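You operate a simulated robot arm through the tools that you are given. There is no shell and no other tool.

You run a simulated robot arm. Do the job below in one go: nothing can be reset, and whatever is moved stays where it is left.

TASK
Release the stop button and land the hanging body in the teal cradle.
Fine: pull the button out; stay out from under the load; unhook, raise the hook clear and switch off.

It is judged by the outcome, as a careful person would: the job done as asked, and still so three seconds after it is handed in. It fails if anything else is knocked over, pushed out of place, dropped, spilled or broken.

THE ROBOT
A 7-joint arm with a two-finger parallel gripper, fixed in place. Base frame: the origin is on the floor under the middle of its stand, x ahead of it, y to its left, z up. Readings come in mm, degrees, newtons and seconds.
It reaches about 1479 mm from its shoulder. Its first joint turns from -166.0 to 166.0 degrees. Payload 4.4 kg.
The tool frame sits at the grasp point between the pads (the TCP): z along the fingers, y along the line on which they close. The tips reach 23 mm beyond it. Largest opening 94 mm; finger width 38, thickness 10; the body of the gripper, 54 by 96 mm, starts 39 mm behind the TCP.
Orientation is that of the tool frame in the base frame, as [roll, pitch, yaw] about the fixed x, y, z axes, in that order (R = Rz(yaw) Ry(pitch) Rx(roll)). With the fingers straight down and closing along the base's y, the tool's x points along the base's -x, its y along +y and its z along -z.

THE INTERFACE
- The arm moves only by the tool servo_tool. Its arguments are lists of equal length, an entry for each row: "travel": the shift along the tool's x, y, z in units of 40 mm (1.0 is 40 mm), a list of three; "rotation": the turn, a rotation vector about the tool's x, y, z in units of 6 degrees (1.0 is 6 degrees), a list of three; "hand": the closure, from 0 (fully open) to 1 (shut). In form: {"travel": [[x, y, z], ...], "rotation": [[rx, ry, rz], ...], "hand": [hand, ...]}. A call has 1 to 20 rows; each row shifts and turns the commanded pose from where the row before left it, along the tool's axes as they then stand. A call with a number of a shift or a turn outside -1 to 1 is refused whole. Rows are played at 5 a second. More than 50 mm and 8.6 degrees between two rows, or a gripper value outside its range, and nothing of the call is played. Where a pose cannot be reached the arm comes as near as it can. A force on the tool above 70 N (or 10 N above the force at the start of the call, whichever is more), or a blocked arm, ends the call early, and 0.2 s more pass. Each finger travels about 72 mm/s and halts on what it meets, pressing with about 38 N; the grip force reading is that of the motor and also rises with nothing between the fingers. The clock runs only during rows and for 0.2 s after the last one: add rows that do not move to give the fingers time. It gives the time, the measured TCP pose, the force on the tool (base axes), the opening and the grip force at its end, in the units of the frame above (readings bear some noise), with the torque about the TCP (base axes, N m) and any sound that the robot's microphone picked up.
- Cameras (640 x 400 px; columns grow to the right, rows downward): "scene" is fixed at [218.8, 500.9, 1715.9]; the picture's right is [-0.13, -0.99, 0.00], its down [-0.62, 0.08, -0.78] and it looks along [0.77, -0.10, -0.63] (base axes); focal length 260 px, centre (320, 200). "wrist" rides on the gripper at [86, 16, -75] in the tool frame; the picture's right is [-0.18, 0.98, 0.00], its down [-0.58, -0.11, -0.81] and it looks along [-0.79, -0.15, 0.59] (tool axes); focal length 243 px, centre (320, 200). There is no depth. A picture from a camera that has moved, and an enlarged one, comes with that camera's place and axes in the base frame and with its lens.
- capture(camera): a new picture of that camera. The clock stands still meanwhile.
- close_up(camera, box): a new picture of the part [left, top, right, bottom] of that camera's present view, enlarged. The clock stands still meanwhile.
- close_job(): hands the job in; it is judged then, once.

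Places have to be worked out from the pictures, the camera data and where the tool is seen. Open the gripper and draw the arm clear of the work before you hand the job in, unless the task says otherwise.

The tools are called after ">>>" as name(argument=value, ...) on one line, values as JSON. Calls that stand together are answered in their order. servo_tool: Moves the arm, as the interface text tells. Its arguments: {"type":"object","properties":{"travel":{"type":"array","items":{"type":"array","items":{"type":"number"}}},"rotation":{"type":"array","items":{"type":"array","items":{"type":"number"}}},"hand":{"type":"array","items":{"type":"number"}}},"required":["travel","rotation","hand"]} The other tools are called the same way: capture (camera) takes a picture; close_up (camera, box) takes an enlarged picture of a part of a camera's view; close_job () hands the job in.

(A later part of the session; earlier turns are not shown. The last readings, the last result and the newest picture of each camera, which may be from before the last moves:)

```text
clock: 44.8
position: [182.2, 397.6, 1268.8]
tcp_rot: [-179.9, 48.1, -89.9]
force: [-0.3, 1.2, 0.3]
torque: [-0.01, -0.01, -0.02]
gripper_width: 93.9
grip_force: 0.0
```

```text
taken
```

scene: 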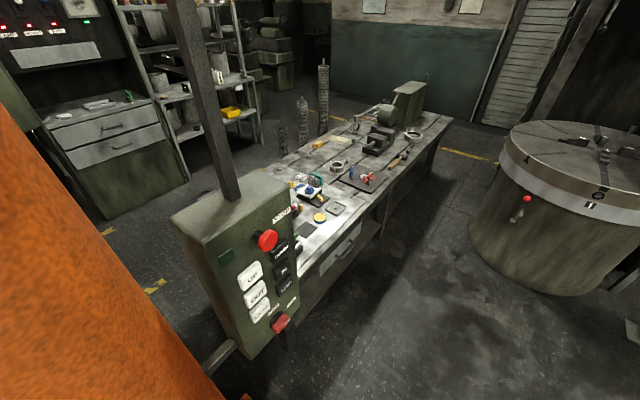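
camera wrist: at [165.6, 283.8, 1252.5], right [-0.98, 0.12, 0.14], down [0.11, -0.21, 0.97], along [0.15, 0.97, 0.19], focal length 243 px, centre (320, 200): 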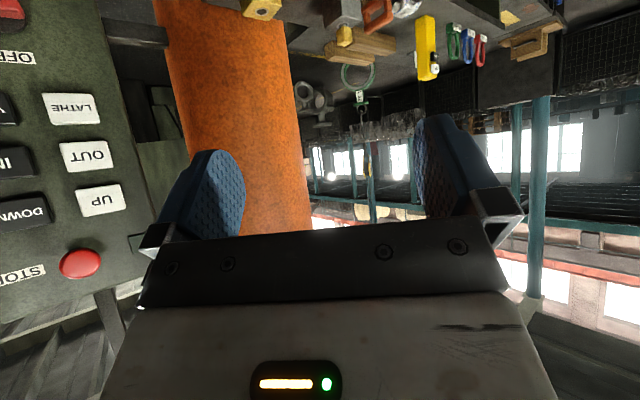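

A hook, ring and grey body appear to the right of the mast. I zoom in.

>>> close_up(camera="wrist", box=[280, 0, 480, 220])

>>> close_up(camera="wrist", box=[280, 50, 420, 150])

```text
1.82 times, centred on (380, 110) of wrist
camera zoom: at [165.6, 283.8, 1252.5], right [-0.98, 0.12, 0.14], down [0.11, -0.21, 0.97], along [0.15, 0.97, 0.19], focal length 441 px, centre (211, 364)
```

zoom: 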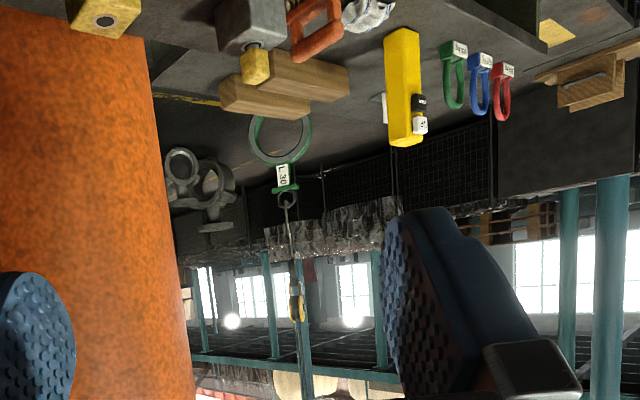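

```text
4.00 times, centred on (350, 100) of wrist
camera zoom: at [165.6, 283.8, 1252.5], right [-0.98, 0.12, 0.14], down [0.11, -0.21, 0.97], along [0.15, 0.97, 0.19], focal length 970 px, centre (200, 600)
```

zoom: 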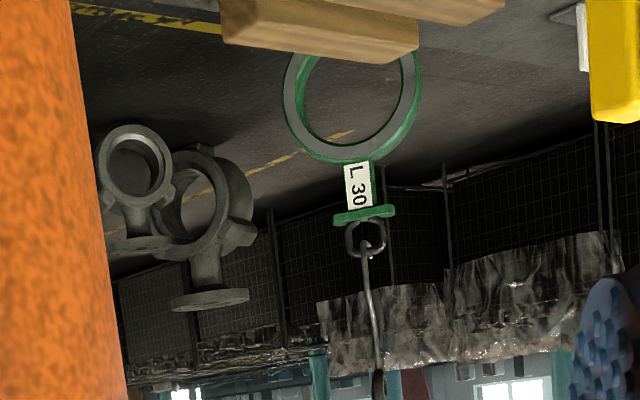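

The hook carries a green ring-shaped body with tag "L 30". Now I tilt the view down to look over the bench beyond and find the teal cradle.

>>> servo_tool(travel=[[-0.57, 0.84, 0.33], [-0.57, 0.84, 0.33], [0, 0, 0], [0, 0, 0], [0, 0, 0], [0, 0, 0], [0, 0, 0]], rotation=[[0, 0, 0], [0, 0, 0], [0, 1, 0], [0, 1, 0], [0, 1, 0], [0, 1, 0], [0, 1, 0]], hand=[0, 0, 0, 0, 0, 0, 0])

>>> capture(camera="wrist")

```text
clock: 46.4
position: [114.8, 446.8, 1281.3]
tcp_rot: [-179.9, 39.0, -89.9]
force: [0.0, -0.7, 0.2]
torque: [-0.01, 0.03, 0.02]
gripper_width: 94.2
grip_force: 0.0
out of reach, approached as far as the arm can: row 4, 5, 6, 7
```

```text
taken
camera wrist: at [98.4, 331.7, 1283.9], right [-0.98, 0.14, 0.11], down [0.11, -0.06, 0.99], along [0.15, 0.99, 0.04], focal length 243 px, centre (320, 200)
```

wrist: 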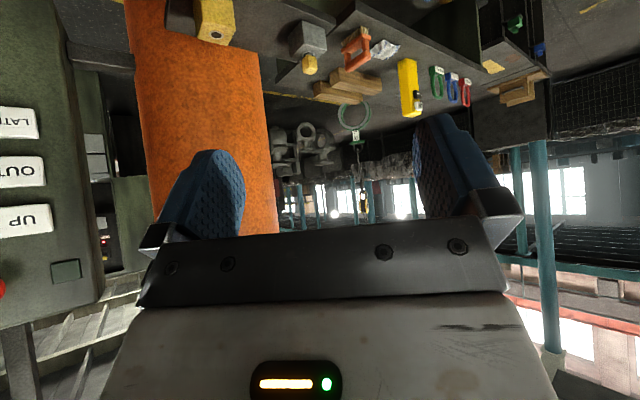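

I'm too close to the base for that tilt; I move 150 mm further in +y and tilt down again.

>>> servo_tool(travel=[[-0.73, 0, 0.59], [-0.73, 0, 0.59], [-0.73, 0, 0.59], [-0.73, 0, 0.59], [0, 0, 0], [0, 0, 0], [0, 0, 0], [0, 0, 0], [0, 0, 0]], rotation=[[0, 0, 0], [0, 0, 0], [0, 0, 0], [0, 0, 0], [0, 1, 0], [0, 1, 0], [0, 1, 0], [0, 1, 0], [0, 1, 0]], hand=[0, 0, 0, 0, 0, 0, 0, 0, 0])

>>> capture(camera="wrist")

>>> capture(camera="scene")

```text
clock: 48.4
position: [120.1, 586.0, 1252.5]
tcp_rot: [179.9, 39.1, -89.9]
force: [-0.3, -0.9, -0.7]
torque: [0.03, -0.02, 0.01]
gripper_width: 94.0
grip_force: 0.0
out of reach, approached as far as the arm can: row 2, 3, 4, 5, 6, 7, 8, 9
```

```text
taken
camera wrist: at [104.5, 471.1, 1254.0], right [-0.98, 0.14, 0.12], down [0.11, -0.06, 0.99], along [0.15, 0.99, 0.04], focal length 243 px, centre (320, 200)
```

wrist: 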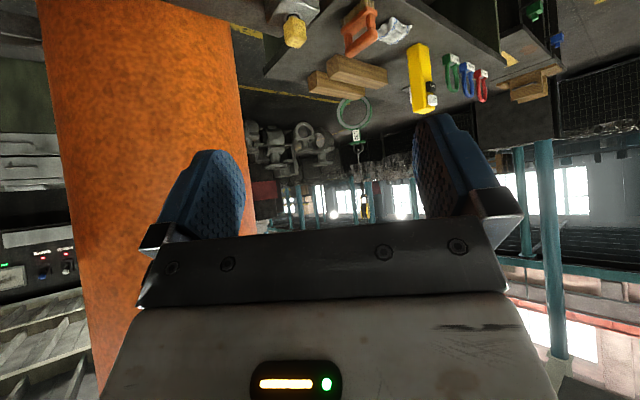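

```text
taken
```

scene: 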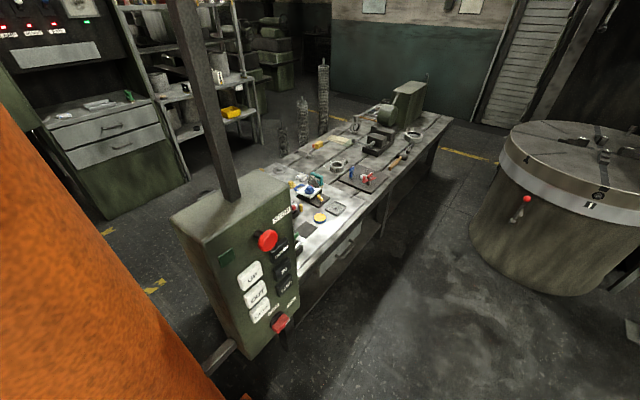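

The solver keeps the tilt at 39°; still, this is a good vantage. I zoom in on the bench and load from here.

>>> close_up(camera="wrist", box=[230, 0, 430, 220])

>>> close_up(camera="wrist", box=[400, 0, 640, 130])

>>> close_up(camera="wrist", box=[320, 90, 420, 220])

```text
1.82 times, centred on (330, 110) of wrist
camera zoom: at [104.5, 471.1, 1254.0], right [-0.98, 0.14, 0.12], down [0.11, -0.06, 0.99], along [0.15, 0.99, 0.04], focal length 441 px, centre (302, 364)
```

zoom: 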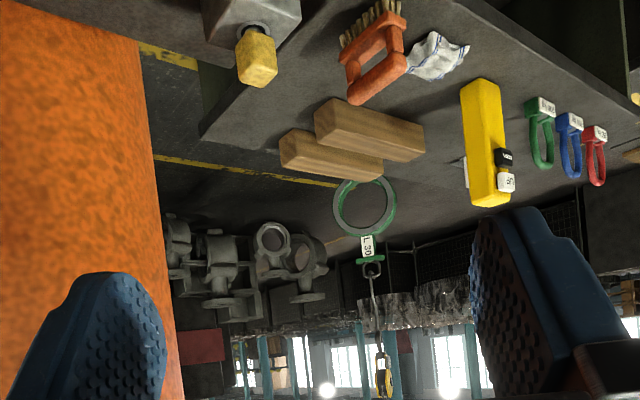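

```text
2.67 times, centred on (520, 65) of wrist
camera zoom: at [104.5, 471.1, 1254.0], right [-0.98, 0.14, 0.12], down [0.11, -0.06, 0.99], along [0.15, 0.99, 0.04], focal length 647 px, centre (-213, 560)
```

zoom: 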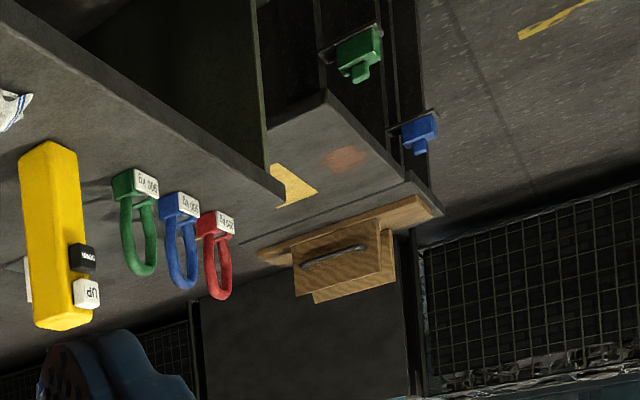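

```text
3.08 times, centred on (370, 155) of wrist
camera zoom: at [104.5, 471.1, 1254.0], right [-0.98, 0.14, 0.12], down [0.11, -0.06, 0.99], along [0.15, 0.99, 0.04], focal length 746 px, centre (166, 338)
```

zoom: 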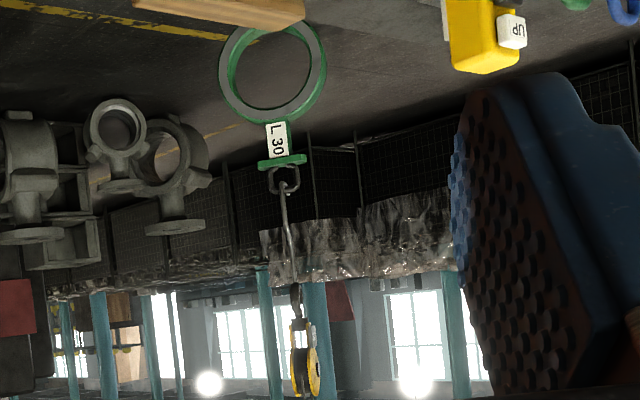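

Triangulating, the green ring "L 30" hangs far away, around (47, 2460, 670), so the jib points along azimuth ≈103° from the mast. I move back toward (300, 400) and re-tilt to a downward view, then look around for the teal cradle.

>>> servo_tool(travel=[[0.6, -0.8, -0.3], [0.6, -0.8, -0.3], [0.6, -0.8, -0.3], [0.6, -0.8, -0.3], [0.6, -0.8, -0.3], [0.4, -0.8, -0.2]], rotation=[[0, 0, 0], [0, 0, 0], [0, 0, 0], [0, 0, 0], [0, 0, 0], [0, 0, 0]], hand=[0, 0, 0, 0, 0, 0])

>>> servo_tool(travel=[[0, 0, 0], [0, 0, 0], [0, 0, 0], [0, 0, 0], [0, 0, 0], [0, 0, 0]], rotation=[[0, 1, 0], [0, 1, 0], [0, 1, 0], [0, 1, 0], [0, 1, 0], [0, 1, 0]], hand=[0, 0, 0, 0, 0, 0])

>>> capture(camera="scene")

>>> capture(camera="wrist")

```text
clock: 49.8
position: [312.4, 433.8, 1219.8]
tcp_rot: [179.9, 39.1, -90.0]
force: [0.2, -0.3, -0.7]
torque: [0.02, 0.0, -0.02]
gripper_width: 93.9
grip_force: 0.0
```

```text
clock: 51.2
position: [311.4, 436.5, 1218.5]
tcp_rot: [179.9, 21.1, -89.9]
force: [0.0, -0.1, -0.4]
torque: [0.0, -0.01, 0.01]
gripper_width: 94.1
grip_force: 0.1
out of reach, approached as far as the arm can: row 4, 5, 6
```

```text
taken
```

scene: 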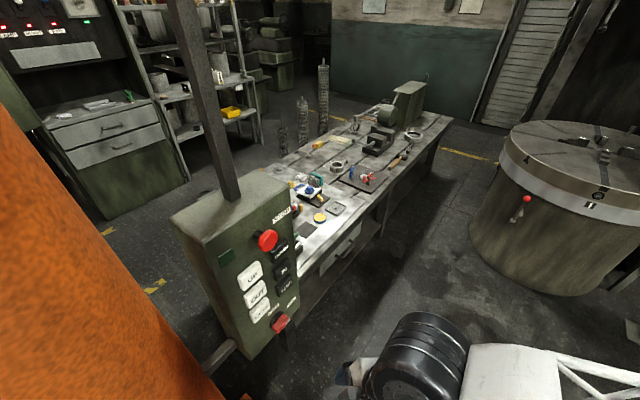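

```text
taken
camera wrist: at [296.1, 326.8, 1255.5], right [-0.98, 0.17, 0.07], down [0.11, 0.25, 0.96], along [0.14, 0.95, -0.27], focal length 243 px, centre (320, 200)
```

wrist: 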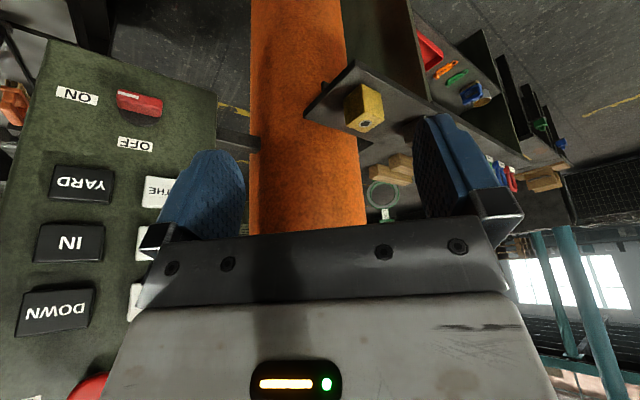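

The pendant face is close in this view. I zoom on the rotary switch and on the remaining areas.

>>> close_up(camera="wrist", box=[30, 60, 230, 185])

>>> close_up(camera="wrist", box=[300, 0, 640, 220])

>>> close_up(camera="wrist", box=[0, 0, 260, 130])

```text
3.20 times, centred on (130, 122) of wrist
camera zoom: at [296.1, 326.8, 1255.5], right [-0.98, 0.17, 0.07], down [0.11, 0.25, 0.96], along [0.14, 0.95, -0.27], focal length 776 px, centre (928, 448)
```

zoom: 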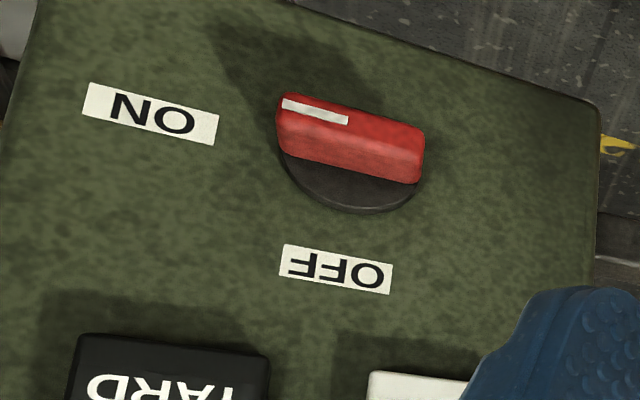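

```text
1.82 times, centred on (470, 110) of wrist
camera zoom: at [296.1, 326.8, 1255.5], right [-0.98, 0.17, 0.07], down [0.11, 0.25, 0.96], along [0.14, 0.95, -0.27], focal length 441 px, centre (47, 364)
```

zoom: 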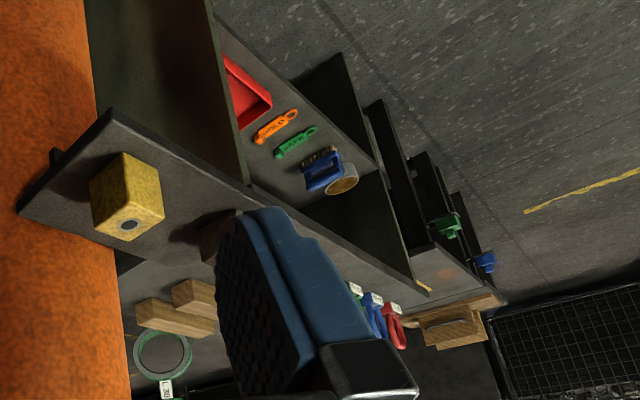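

```text
2.46 times, centred on (130, 65) of wrist
camera zoom: at [296.1, 326.8, 1255.5], right [-0.98, 0.17, 0.07], down [0.11, 0.25, 0.96], along [0.14, 0.95, -0.27], focal length 597 px, centre (788, 532)
```

zoom: 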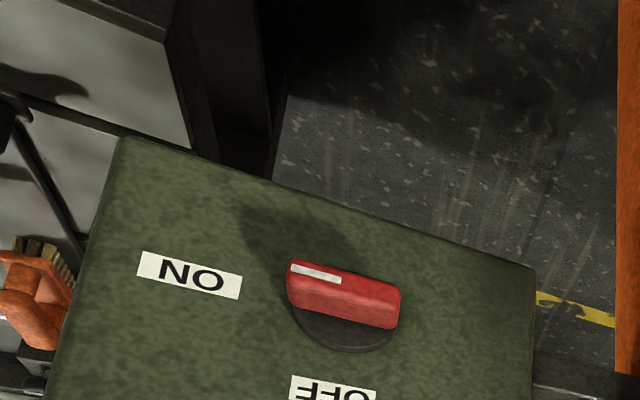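

The switch pointer stands at ON (3 o'clock) and OFF is at 12 o'clock. I now move the arm back toward the start area and higher, to regain a looser configuration and to look over the mast's far side.

>>> servo_tool(travel=[[0.3, -0.7, -0.6], [0.3, -0.7, -0.6], [0.3, -0.7, -0.6], [0.3, -0.7, -0.6], [0.3, -0.7, -0.6], [0.3, -0.7, -0.6]], rotation=[[0, 0, 0], [0, 0, 0], [0, 0, 0], [0, 0, 0], [0, 0, 0], [0, 0, 0]], hand=[0, 0, 0, 0, 0, 0])

>>> capture(camera="wrist")

>>> capture(camera="scene")

```text
clock: 52.6
position: [481.0, 316.0, 1326.0]
tcp_rot: [179.7, 21.0, -89.9]
force: [0.1, -0.7, -0.4]
torque: [-0.01, 0.01, -0.01]
gripper_width: 94.2
grip_force: 0.2
```

```text
taken
camera wrist: at [464.9, 206.9, 1363.4], right [-0.98, 0.17, 0.07], down [0.11, 0.25, 0.96], along [0.14, 0.95, -0.27], focal length 243 px, centre (320, 200)
```

wrist: 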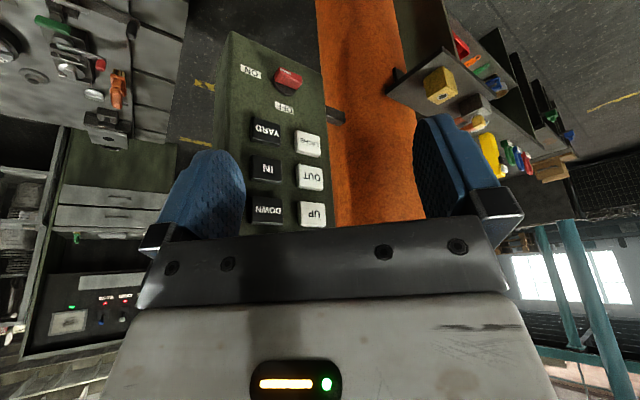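

```text
taken
```

scene: 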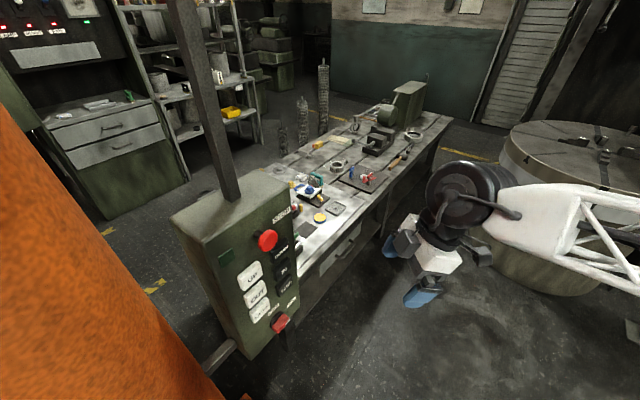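

Triangulating: left column (UP/OUT/LATHE) ≈ (539, 597), right column (DOWN/IN/YARD) ≈ (598, 541), rows at z ≈ 1275/1211/1142, face normal ≈ (-0.69, -0.72). Now I scan the -x side for the teal cradle.

>>> servo_tool(travel=[[0, 0, 0], [0, 0, 0], [0, 0, 0], [0, 0, 0], [0, 0, 0], [0, 0, 0], [0, 0, 0], [0, 0, 0], [0, 0, 0], [0, 0, 0]], rotation=[[-0.358, 0, -0.934], [-0.358, 0, -0.934], [-0.358, 0, -0.934], [-0.358, 0, -0.934], [-0.358, 0, -0.934], [-0.358, 0, -0.934], [-0.358, 0, -0.934], [-0.358, 0, -0.934], [-0.358, 0, -0.934], [-0.358, 0, -0.934]], hand=[0, 0, 0, 0, 0, 0, 0, 0, 0, 0])

>>> close_up(camera="wrist", box=[0, 0, 330, 230])

>>> close_up(camera="wrist", box=[310, 0, 640, 230])

>>> servo_tool(travel=[[0, 0, 0], [0, 0, 0], [0, 0, 0], [0, 0, 0], [0, 0, 0], [0, 0, 0], [0, 0, 0], [0, 0, 0], [0, 0, 0], [0, 0, 0]], rotation=[[-0.358, 0, -0.934], [-0.358, 0, -0.934], [-0.358, 0, -0.934], [-0.358, 0, -0.934], [-0.358, 0, -0.934], [-0.358, 0, -0.934], [-0.358, 0, -0.934], [-0.358, 0, -0.934], [-0.358, 0, -0.934], [-0.358, 0, -0.934]], hand=[0, 0, 0, 0, 0, 0, 0, 0, 0, 0])

>>> close_up(camera="wrist", box=[0, 0, 330, 230])

>>> close_up(camera="wrist", box=[310, 0, 640, 230])

```text
clock: 54.8
position: [481.6, 316.0, 1327.3]
tcp_rot: [180.0, 21.2, -29.7]
force: [0.0, 0.0, -0.3]
torque: [0.01, 0.01, -0.01]
gripper_width: 93.8
grip_force: 0.2
```

```text
1.74 times, centred on (165, 115) of wrist
camera zoom: at [566.3, 248.7, 1363.6], right [-0.64, -0.77, 0.07], down [-0.16, 0.22, 0.96], along [-0.75, 0.6, -0.27], focal length 422 px, centre (590, 348)
```

zoom: 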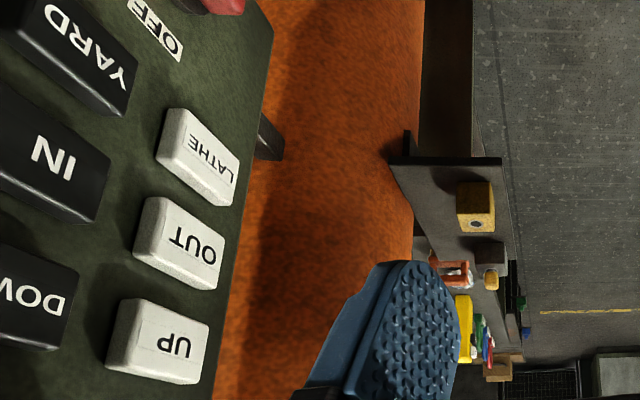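

```text
1.74 times, centred on (475, 115) of wrist
camera zoom: at [566.3, 248.7, 1363.6], right [-0.64, -0.77, 0.07], down [-0.16, 0.22, 0.96], along [-0.75, 0.6, -0.27], focal length 422 px, centre (50, 348)
```

zoom: 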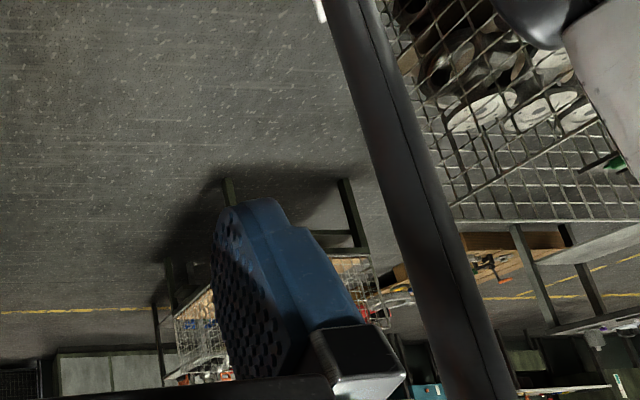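

```text
clock: 57.0
position: [467.5, 369.6, 1383.1]
tcp_rot: [-172.1, 23.2, 17.3]
force: [0.2, 1.0, 0.3]
torque: [-0.02, 0.02, 0.0]
gripper_width: 94.0
grip_force: 0.1
out of reach, approached as far as the arm can: row 3, 4, 5, 7, 8, 9, 10
```

```text
1.74 times, centred on (165, 115) of wrist
camera zoom: at [577.7, 376.2, 1412.6], right [0.08, -1.0, -0.05], down [-0.2, -0.07, 0.98], along [-0.98, -0.07, -0.21], focal length 422 px, centre (590, 348)
```

zoom: 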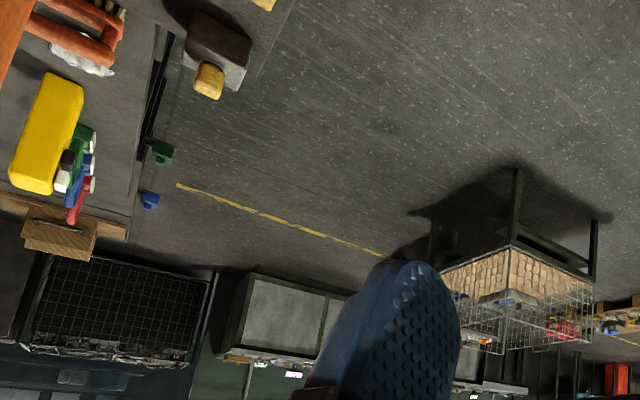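

```text
1.74 times, centred on (475, 115) of wrist
camera zoom: at [577.7, 376.2, 1412.6], right [0.08, -1.0, -0.05], down [-0.2, -0.07, 0.98], along [-0.98, -0.07, -0.21], focal length 422 px, centre (50, 348)
```

zoom: 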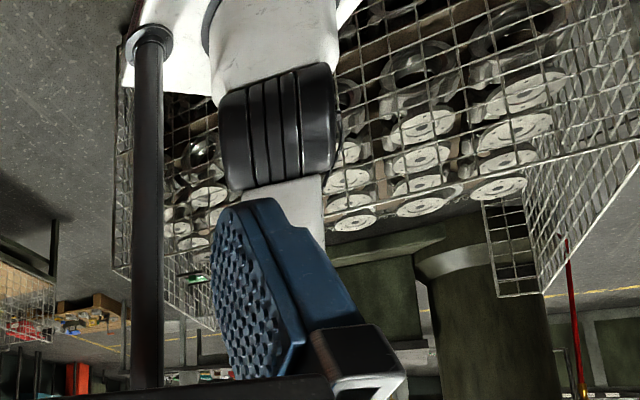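

Yaw reaches its limit here and there is still no cradle in view. The pocket behind the mast on its +x side remains unseen, so I unwind the yaw and level the hand before moving to the +x side of the pendant.

>>> servo_tool(travel=[[0, 0, 0], [0, 0, 0], [0, 0, 0], [0, 0, 0], [0, 0, 0], [0, 0, 0], [0, 0, 0], [0, 0, 0], [0, 0, 0], [0, 0, 0], [0, 0, 0], [0, 0, 0], [0, 0, 0], [0, 0, 0], [0, 0, 0], [0, 0, 0]], rotation=[[0.394, 0.126, 0.91], [0.394, 0.126, 0.91], [0.394, 0.126, 0.91], [0.394, 0.126, 0.91], [0.394, 0.126, 0.91], [0.394, 0.126, 0.91], [0.394, 0.126, 0.91], [0.394, 0.126, 0.91], [0.394, 0.126, 0.91], [0.394, 0.126, 0.91], [0.394, 0.126, 0.91], [0.394, 0.126, 0.91], [0.394, 0.126, 0.91], [0.394, 0.126, 0.91], [-0.65, 0, 0], [-0.65, 0, 0]], hand=[0, 0, 0, 0, 0, 0, 0, 0, 0, 0, 0, 0, 0, 0, 0, 0])

>>> capture(camera="wrist")

```text
clock: 60.4
position: [467.0, 367.7, 1383.7]
tcp_rot: [-179.7, 23.2, -66.6]
force: [-0.8, 0.4, -0.2]
torque: [0.0, -0.01, 0.02]
gripper_width: 93.9
grip_force: 0.0
```

```text
taken
camera wrist: at [495.2, 261.9, 1416.9], right [-0.97, -0.23, 0.07], down [0.01, 0.24, 0.97], along [-0.24, 0.94, -0.23], focal length 243 px, centre (320, 200)
```

wrist: 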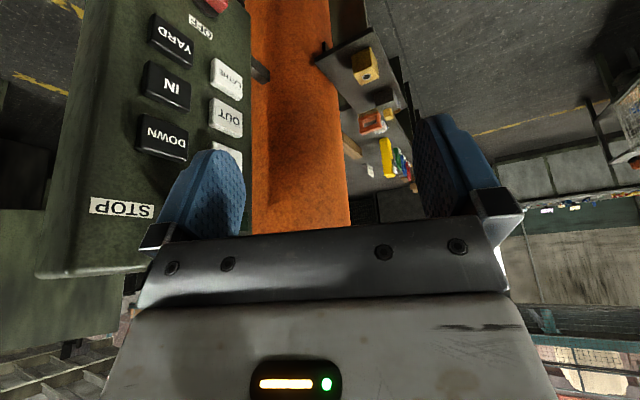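

Orientation is clean again. I travel +x by ~330 mm and slightly up to look past the pendant's right side.

>>> servo_tool(travel=[[0.317, -0.82, -0.317], [0.317, -0.82, -0.317], [0.317, -0.82, -0.317], [0.317, -0.82, -0.317], [0.317, -0.82, -0.317], [0.317, -0.82, -0.317], [0.317, -0.82, -0.317], [0.317, -0.82, -0.317], [0.317, -0.82, -0.317]], rotation=[[0, 0, 0], [0, 0, 0], [0, 0, 0], [0, 0, 0], [0, 0, 0], [0, 0, 0], [0, 0, 0], [0, 0, 0], [0, 0, 0]], hand=[0, 0, 0, 0, 0, 0, 0, 0, 0])

>>> capture(camera="wrist")

>>> capture(camera="scene")

```text
clock: 62.4
position: [797.8, 347.3, 1443.9]
tcp_rot: [-179.8, 23.2, -66.6]
force: [-0.9, 0.3, 0.9]
torque: [-0.02, -0.04, 0.01]
gripper_width: 94.1
grip_force: 0.1
```

```text
taken
camera wrist: at [826.7, 239.7, 1477.8], right [-0.97, -0.23, 0.07], down [0.01, 0.24, 0.97], along [-0.24, 0.94, -0.23], focal length 243 px, centre (320, 200)
```

wrist: 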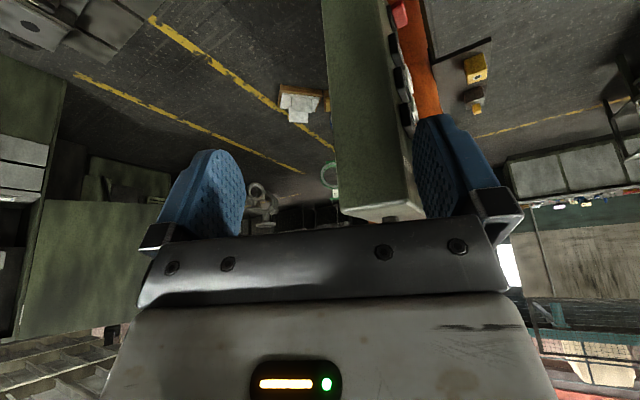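

```text
taken
```

scene: 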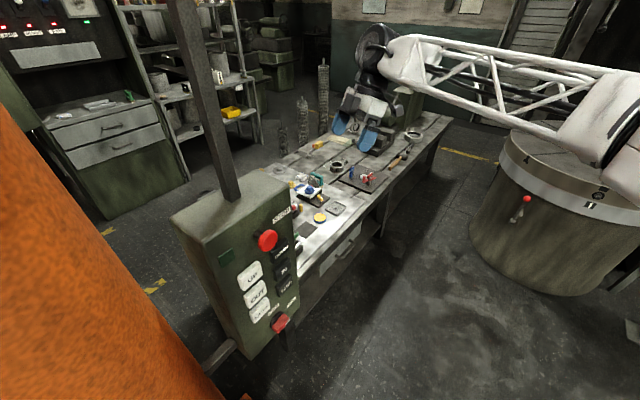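

Now I see the floor behind the mast with a pallet-like object, the ring and grey castings. I zoom in.

>>> close_up(camera="wrist", box=[230, 60, 350, 240])

>>> close_up(camera="wrist", box=[260, 70, 340, 130])

>>> close_up(camera="wrist", box=[230, 150, 350, 225])

>>> close_up(camera="wrist", box=[390, 0, 520, 120])

```text
2.22 times, centred on (290, 150) of wrist
camera zoom: at [826.7, 239.7, 1477.8], right [-0.97, -0.23, 0.07], down [0.01, 0.24, 0.97], along [-0.24, 0.94, -0.23], focal length 539 px, centre (387, 311)
```

zoom: 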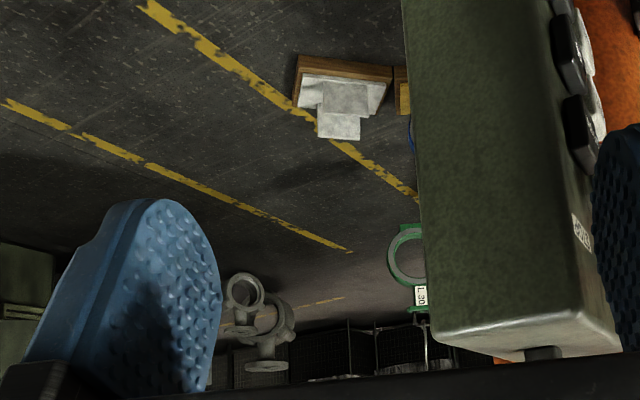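

```text
6.67 times, centred on (300, 100) of wrist
camera zoom: at [826.7, 239.7, 1477.8], right [-0.97, -0.23, 0.07], down [0.01, 0.24, 0.97], along [-0.24, 0.94, -0.23], focal length 1618 px, centre (453, 867)
```

zoom: 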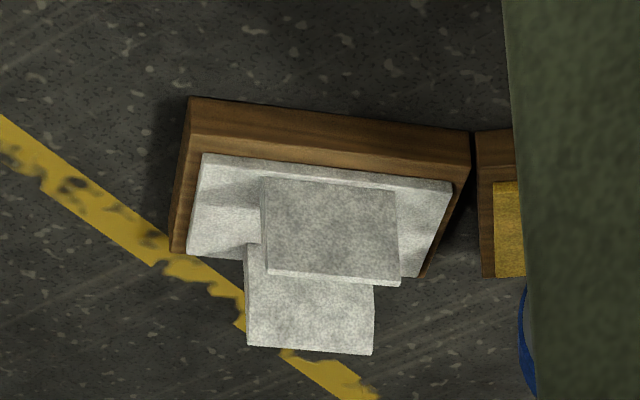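

```text
5.33 times, centred on (290, 188) of wrist
camera zoom: at [826.7, 239.7, 1477.8], right [-0.97, -0.23, 0.07], down [0.01, 0.24, 0.97], along [-0.24, 0.94, -0.23], focal length 1294 px, centre (480, 267)
```

zoom: 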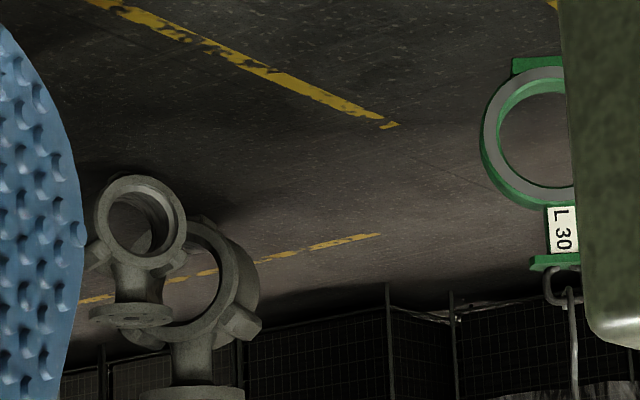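

```text
3.33 times, centred on (455, 60) of wrist
camera zoom: at [826.7, 239.7, 1477.8], right [-0.97, -0.23, 0.07], down [0.01, 0.24, 0.97], along [-0.24, 0.94, -0.23], focal length 809 px, centre (-130, 667)
```

zoom: 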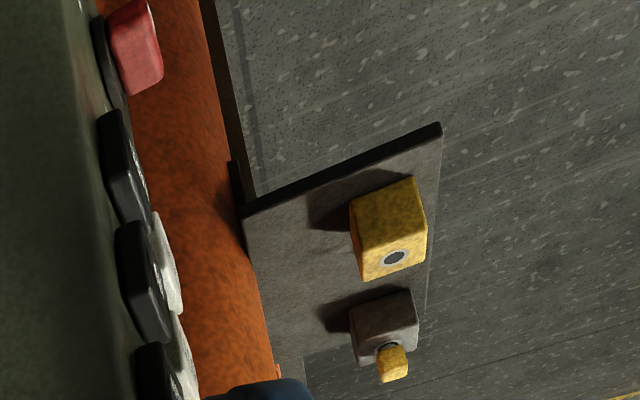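

On the floor far behind the mast there's a row of wooden-based blocks: a white one near (443, 2174), then yellow and blue ones hidden by the pendant — these look like cradles. I move further +y/+x to see the whole row.

>>> servo_tool(travel=[[-0.545, -0.52, 0.46], [-0.545, -0.52, 0.46], [-0.545, -0.52, 0.46], [-0.545, -0.52, 0.46], [-0.545, -0.52, 0.46], [-0.545, -0.52, 0.46]], rotation=[[0, 0, 0], [0, 0, 0], [0, 0, 0], [0, 0, 0], [0, 0, 0], [0, 0, 0]], hand=[0, 0, 0, 0, 0, 0])

>>> capture(camera="wrist")

>>> close_up(camera="wrist", box=[230, 40, 430, 230])

```text
clock: 63.8
position: [848.1, 548.5, 1394.7]
tcp_rot: [-179.8, 23.2, -66.7]
force: [0.4, 0.6, 1.6]
torque: [0.0, -0.04, 0.0]
gripper_width: 94.0
grip_force: 0.1
```

```text
taken
camera wrist: at [875.8, 440.6, 1427.3], right [-0.97, -0.23, 0.07], down [0.01, 0.24, 0.97], along [-0.24, 0.94, -0.23], focal length 243 px, centre (320, 200)
```

wrist: 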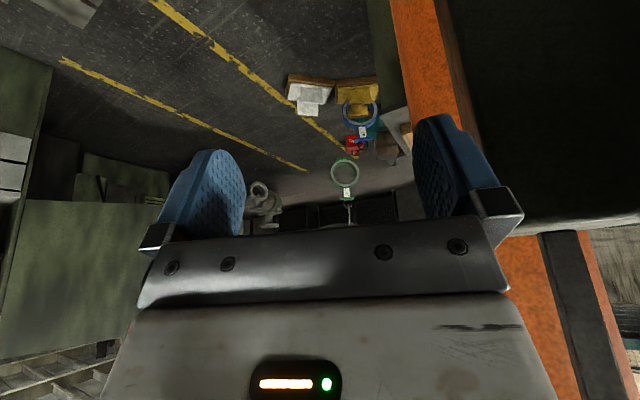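

```text
2.11 times, centred on (330, 135) of wrist
camera zoom: at [875.8, 440.6, 1427.3], right [-0.97, -0.23, 0.07], down [0.01, 0.24, 0.97], along [-0.24, 0.94, -0.23], focal length 511 px, centre (299, 337)
```

zoom: 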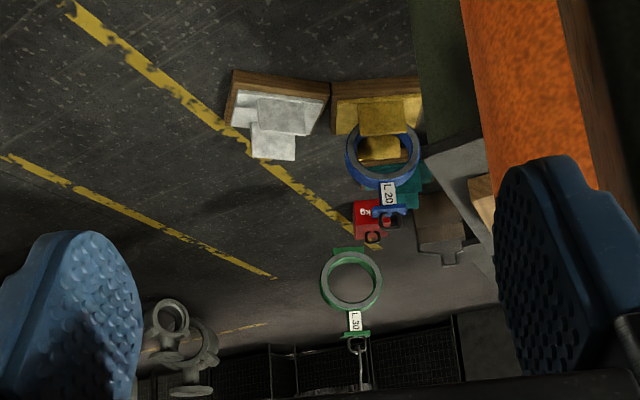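

Excellent: I see white, yellow, teal, red and brown items, a blue body "L 20" sitting, and the green "L 30" hanging. I zoom in more.

>>> close_up(camera="wrist", box=[320, 70, 400, 150])

>>> close_up(camera="wrist", box=[310, 145, 390, 235])

>>> close_up(camera="wrist", box=[340, 90, 440, 180])

```text
5.00 times, centred on (360, 110) of wrist
camera zoom: at [875.8, 440.6, 1427.3], right [-0.97, -0.23, 0.07], down [0.01, 0.24, 0.97], along [-0.24, 0.94, -0.23], focal length 1213 px, centre (120, 650)
```

zoom: 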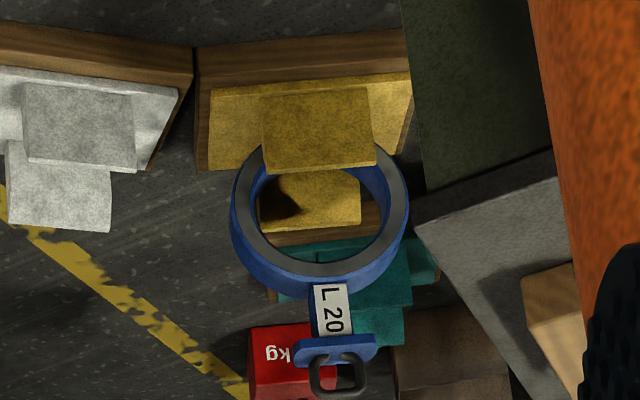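

```text
4.44 times, centred on (350, 190) of wrist
camera zoom: at [875.8, 440.6, 1427.3], right [-0.97, -0.23, 0.07], down [0.01, 0.24, 0.97], along [-0.24, 0.94, -0.23], focal length 1078 px, centre (187, 244)
```

zoom: 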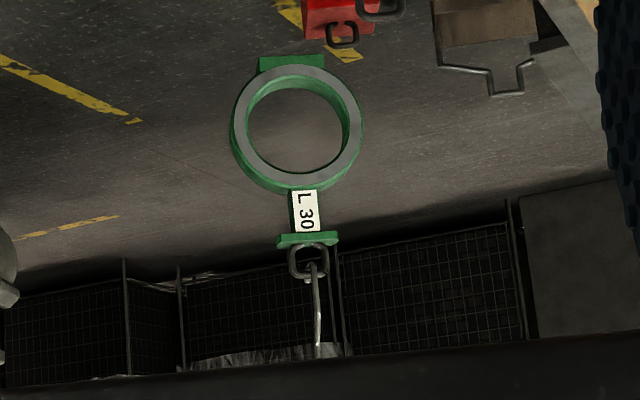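

```text
4.44 times, centred on (390, 135) of wrist
camera zoom: at [875.8, 440.6, 1427.3], right [-0.97, -0.23, 0.07], down [0.01, 0.24, 0.97], along [-0.24, 0.94, -0.23], focal length 1078 px, centre (9, 489)
```

zoom: 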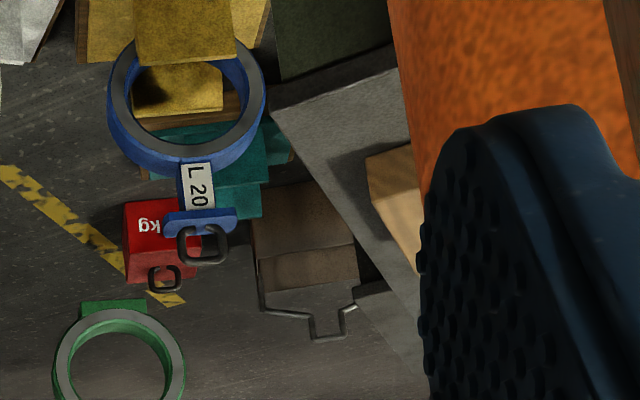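

Three cradles: white, yellow (holding blue L 20) and teal beyond it; L 30 hangs near (35, 2595, 632). I move further +y to see the teal cradle unobstructed and triangulate it.

>>> servo_tool(travel=[[-0.8, -0.35, 0.25], [-0.8, -0.35, 0.25], [-0.8, -0.35, 0.25], [-0.8, -0.35, 0.25], [-0.8, -0.35, 0.25], [-0.8, -0.35, 0.25]], rotation=[[0, 0, 0], [0, 0, 0], [0, 0, 0], [0, 0, 0], [0, 0, 0], [0, 0, 0]], hand=[0, 0, 0, 0, 0, 0])

>>> capture(camera="wrist")

>>> close_up(camera="wrist", box=[270, 60, 430, 200])

>>> close_up(camera="wrist", box=[330, 60, 430, 150])

```text
clock: 65.2
position: [845.8, 765.5, 1414.8]
tcp_rot: [-179.8, 23.2, -66.5]
force: [-0.2, -0.7, 0.9]
torque: [0.06, -0.06, -0.04]
gripper_width: 93.8
grip_force: 0.1
```

```text
taken
camera wrist: at [873.8, 658.0, 1447.6], right [-0.97, -0.23, 0.07], down [0.01, 0.24, 0.97], along [-0.24, 0.94, -0.23], focal length 243 px, centre (320, 200)
```

wrist: 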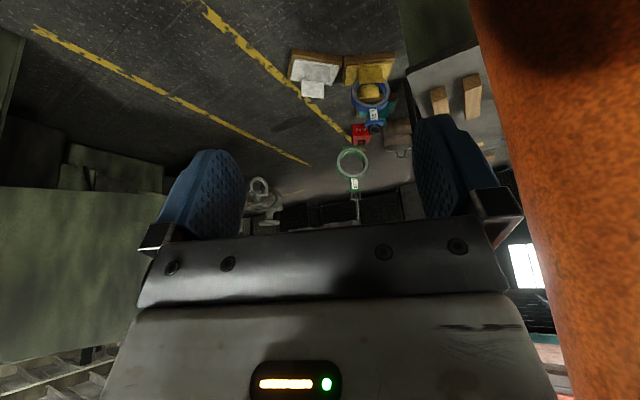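

```text
2.86 times, centred on (350, 130) of wrist
camera zoom: at [873.8, 658.0, 1447.6], right [-0.97, -0.23, 0.07], down [0.01, 0.24, 0.97], along [-0.24, 0.94, -0.23], focal length 693 px, centre (234, 400)
```

zoom: 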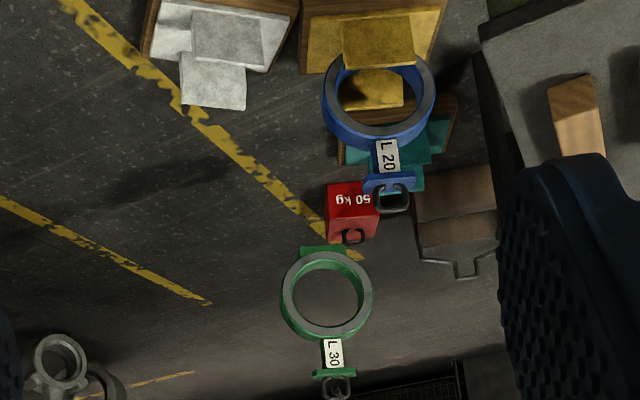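

```text
4.44 times, centred on (380, 105) of wrist
camera zoom: at [873.8, 658.0, 1447.6], right [-0.97, -0.23, 0.07], down [0.01, 0.24, 0.97], along [-0.24, 0.94, -0.23], focal length 1078 px, centre (53, 622)
```

zoom: 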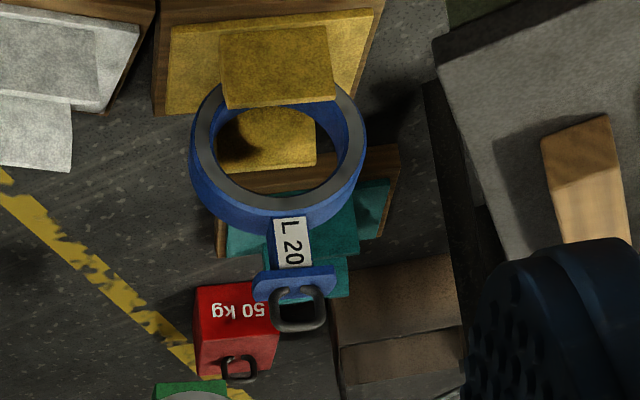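

I zoom tightly on the teal and yellow cradles for measurements.

>>> close_up(camera="wrist", box=[350, 90, 410, 130])

>>> close_up(camera="wrist", box=[280, 40, 410, 120])

>>> close_up(camera="wrist", box=[320, 135, 400, 225])

```text
10.00 times, centred on (380, 110) of wrist
camera zoom: at [873.8, 658.0, 1447.6], right [-0.97, -0.23, 0.07], down [0.01, 0.24, 0.97], along [-0.24, 0.94, -0.23], focal length 2426 px, centre (-280, 1100)
```

zoom: 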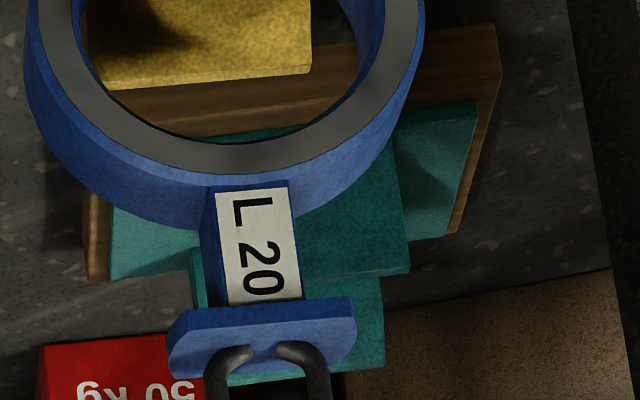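

```text
4.92 times, centred on (345, 80) of wrist
camera zoom: at [873.8, 658.0, 1447.6], right [-0.97, -0.23, 0.07], down [0.01, 0.24, 0.97], along [-0.24, 0.94, -0.23], focal length 1194 px, centre (197, 791)
```

zoom: 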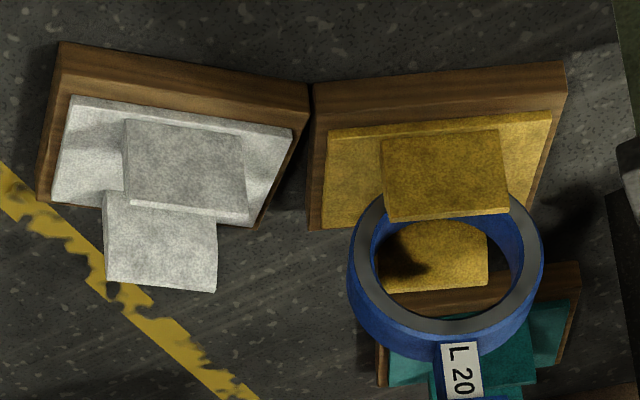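

```text
4.44 times, centred on (360, 180) of wrist
camera zoom: at [873.8, 658.0, 1447.6], right [-0.97, -0.23, 0.07], down [0.01, 0.24, 0.97], along [-0.24, 0.94, -0.23], focal length 1078 px, centre (142, 289)
```

zoom: 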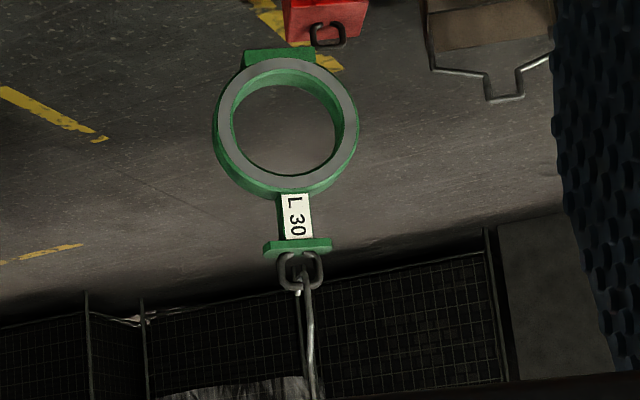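

The cradles lie at: white ≈ (442, 2172), yellow ≈ (27, 2122), teal ≈ (-251, 2544); about 9° further in azimuth than the hanging L 30 (r ≈ 1850 vs 1880 from the mast). Now I go back round to the pendant's front to deal with the stop button.

>>> servo_tool(travel=[[0.772, 0.366, -0.331], [0.772, 0.366, -0.331], [0.772, 0.366, -0.331], [0.772, 0.366, -0.331], [0.772, 0.366, -0.331], [0.772, 0.366, -0.331], [0.772, 0.366, -0.331], [0.772, 0.366, -0.331], [0.772, 0.366, -0.331], [0.04, 0.84, 0.154], [0.04, 0.84, 0.154], [0.04, 0.84, 0.154], [0.04, 0.84, 0.154], [0.04, 0.84, 0.154], [0.04, 0.84, 0.154], [0.04, 0.84, 0.154], [0.04, 0.84, 0.154]], rotation=[[0, 0, 0], [0, 0, 0], [0, 0, 0], [0, 0, 0], [0, 0, 0], [0, 0, 0], [0, 0, 0], [0, 0, 0], [0, 0, 0], [0, 0, 0], [0, 0, 0], [0, 0, 0], [0, 0, 0], [0, 0, 0], [0, 0, 0], [0, 0, 0], [0, 0, 0]], hand=[0, 0, 0, 0, 0, 0, 0, 0, 0, 0, 0, 0, 0, 0, 0, 0, 0])

>>> servo_tool(travel=[[0, 0, 0], [0, 0, 0], [0, 0, 0], [0, 0, 0], [0, 0, 0], [0, 0, 0], [0, 0, 0], [0, 0, 0], [0, 0, 0], [0, 0, 0], [0, 0, 0]], rotation=[[0.394, 0, 0.919], [0.394, 0, 0.919], [0.394, 0, 0.919], [0.394, 0, 0.919], [0.394, 0, 0.919], [0.394, 0, 0.919], [0.394, 0, 0.919], [0.394, 0, 0.919], [0.394, 0, 0.919], [0.394, 0, 0.919], [0.394, 0, 0.919]], hand=[0, 0, 0, 0, 0, 0, 0, 0, 0, 0, 0])

>>> capture(camera="scene")

>>> capture(camera="wrist")

```text
clock: 68.8
position: [592.4, 334.5, 1361.1]
tcp_rot: [-180.0, 23.2, -66.5]
force: [-0.7, -0.8, -0.6]
torque: [-0.01, 0.02, -0.02]
gripper_width: 94.2
grip_force: 0.0
```

```text
clock: 71.2
position: [593.7, 335.9, 1362.5]
tcp_rot: [179.7, 23.5, -116.6]
force: [-0.1, -0.1, 0.3]
torque: [-0.01, 0.0, 0.0]
gripper_width: 94.1
grip_force: 0.1
out of reach, approached as far as the arm can: row 9, 10, 11
```

```text
taken
```

scene: 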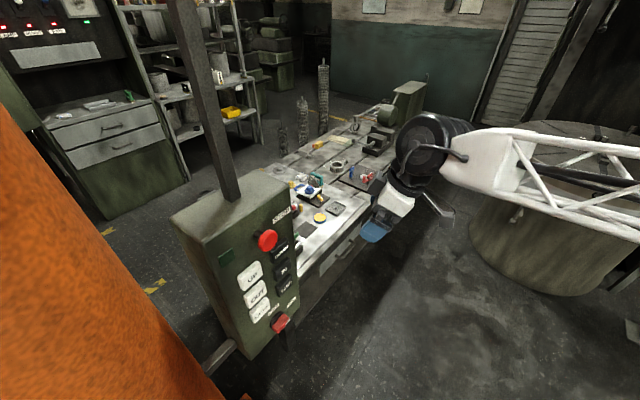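

```text
taken
camera wrist: at [531.7, 244.8, 1395.0], right [-0.8, 0.59, 0.08], down [0.19, 0.14, 0.97], along [0.56, 0.8, -0.23], focal length 243 px, centre (320, 200)
```

wrist: 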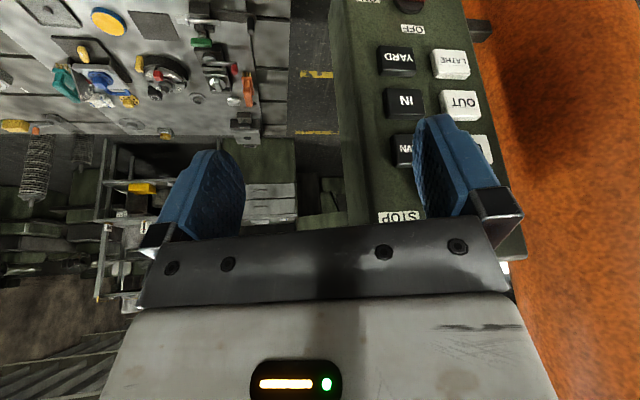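

A wrist limit appears at this tilt; tilted views turned freely before, so I tilt toward horizontal first and then continue the yaw to face the pendant.

>>> servo_tool(travel=[[0, 0, 0], [0, 0, 0], [0, 0, 0], [0, 0, 0], [0, 0, 0], [0, 0, 0], [0, 0, 0], [0, 0, 0], [0, 0, 0], [0, 0, 0], [0, 0, 0]], rotation=[[0, -1, 0], [0, -1, 0], [0, -1, 0], [0, -1, 0], [0, -1, 0], [0, -1, 0], [0, -1, 0], [0, -1, 0], [0, -1, 0], [0, -1, 0], [0, -1, 0]], hand=[0, 0, 0, 0, 0, 0, 0, 0, 0, 0, 0])

>>> capture(camera="scene")

>>> capture(camera="wrist")

```text
clock: 73.6
position: [594.8, 336.4, 1364.1]
tcp_rot: [155.1, 89.5, -141.4]
force: [-1.0, 0.5, 0.3]
torque: [0.01, 0.01, -0.03]
gripper_width: 93.8
grip_force: 0.0
```

```text
taken
```

scene: 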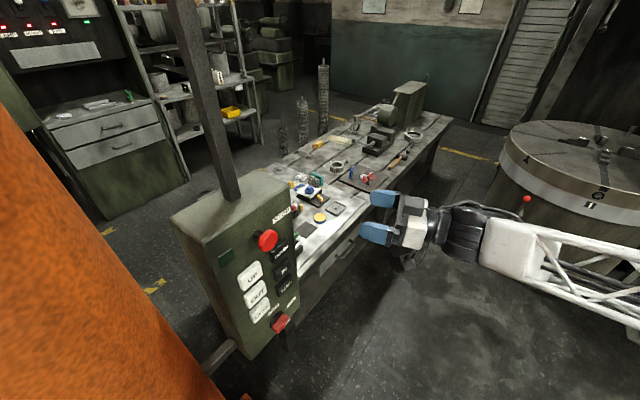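

```text
taken
camera wrist: at [546.6, 275.3, 1275.7], right [-0.88, 0.44, 0.19], down [-0.26, -0.77, 0.59], along [0.4, 0.47, 0.79], focal length 243 px, centre (320, 200)
```

wrist: 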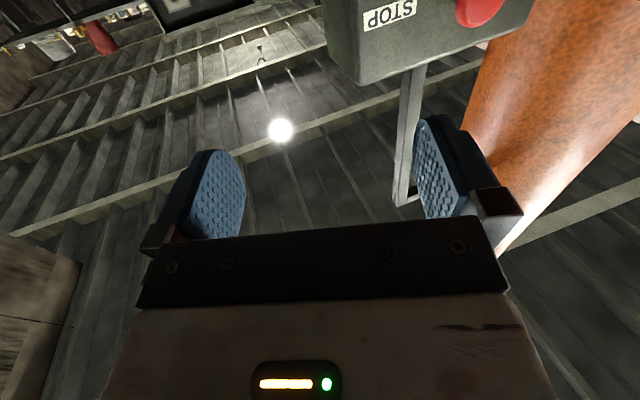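

The hand is now horizontal, pointing at azimuth ≈63°. I turn it the last 17° to face the pendant squarely and slide in front of the stop button, staying ~150 mm off.

>>> servo_tool(travel=[[0, 0, 0], [0, 0, 0], [0, 0, 0], [0.06, 0.9, 0], [0.06, 0.9, 0], [0.06, 0.9, 0], [0.06, 0.9, 0], [0.06, 0.9, 0]], rotation=[[0.967, 0, 0], [0.967, 0, 0], [0.967, 0, 0], [0, 0, 0], [0, 0, 0], [0, 0, 0], [0, 0, 0], [0, 0, 0]], hand=[0, 0, 0, 0, 0, 0, 0, 0])

>>> capture(camera="wrist")

>>> capture(camera="scene")

```text
clock: 75.4
position: [465.4, 460.1, 1350.7]
tcp_rot: [171.4, 89.5, -142.5]
force: [0.0, 0.9, -0.2]
torque: [-0.01, -0.03, -0.03]
gripper_width: 93.6
grip_force: 0.2
```

```text
taken
camera wrist: at [401.8, 417.3, 1263.9], right [-0.71, 0.68, 0.19], down [-0.48, -0.65, 0.59], along [0.52, 0.33, 0.79], focal length 243 px, centre (320, 200)
```

wrist: 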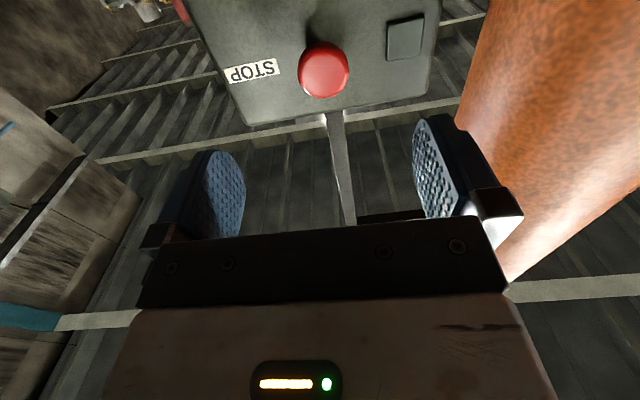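

```text
taken
```

scene: 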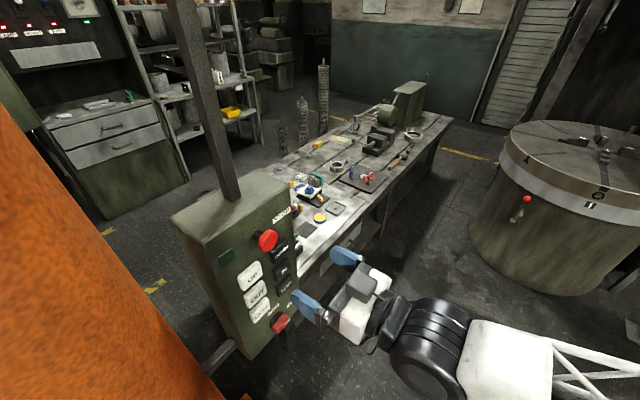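

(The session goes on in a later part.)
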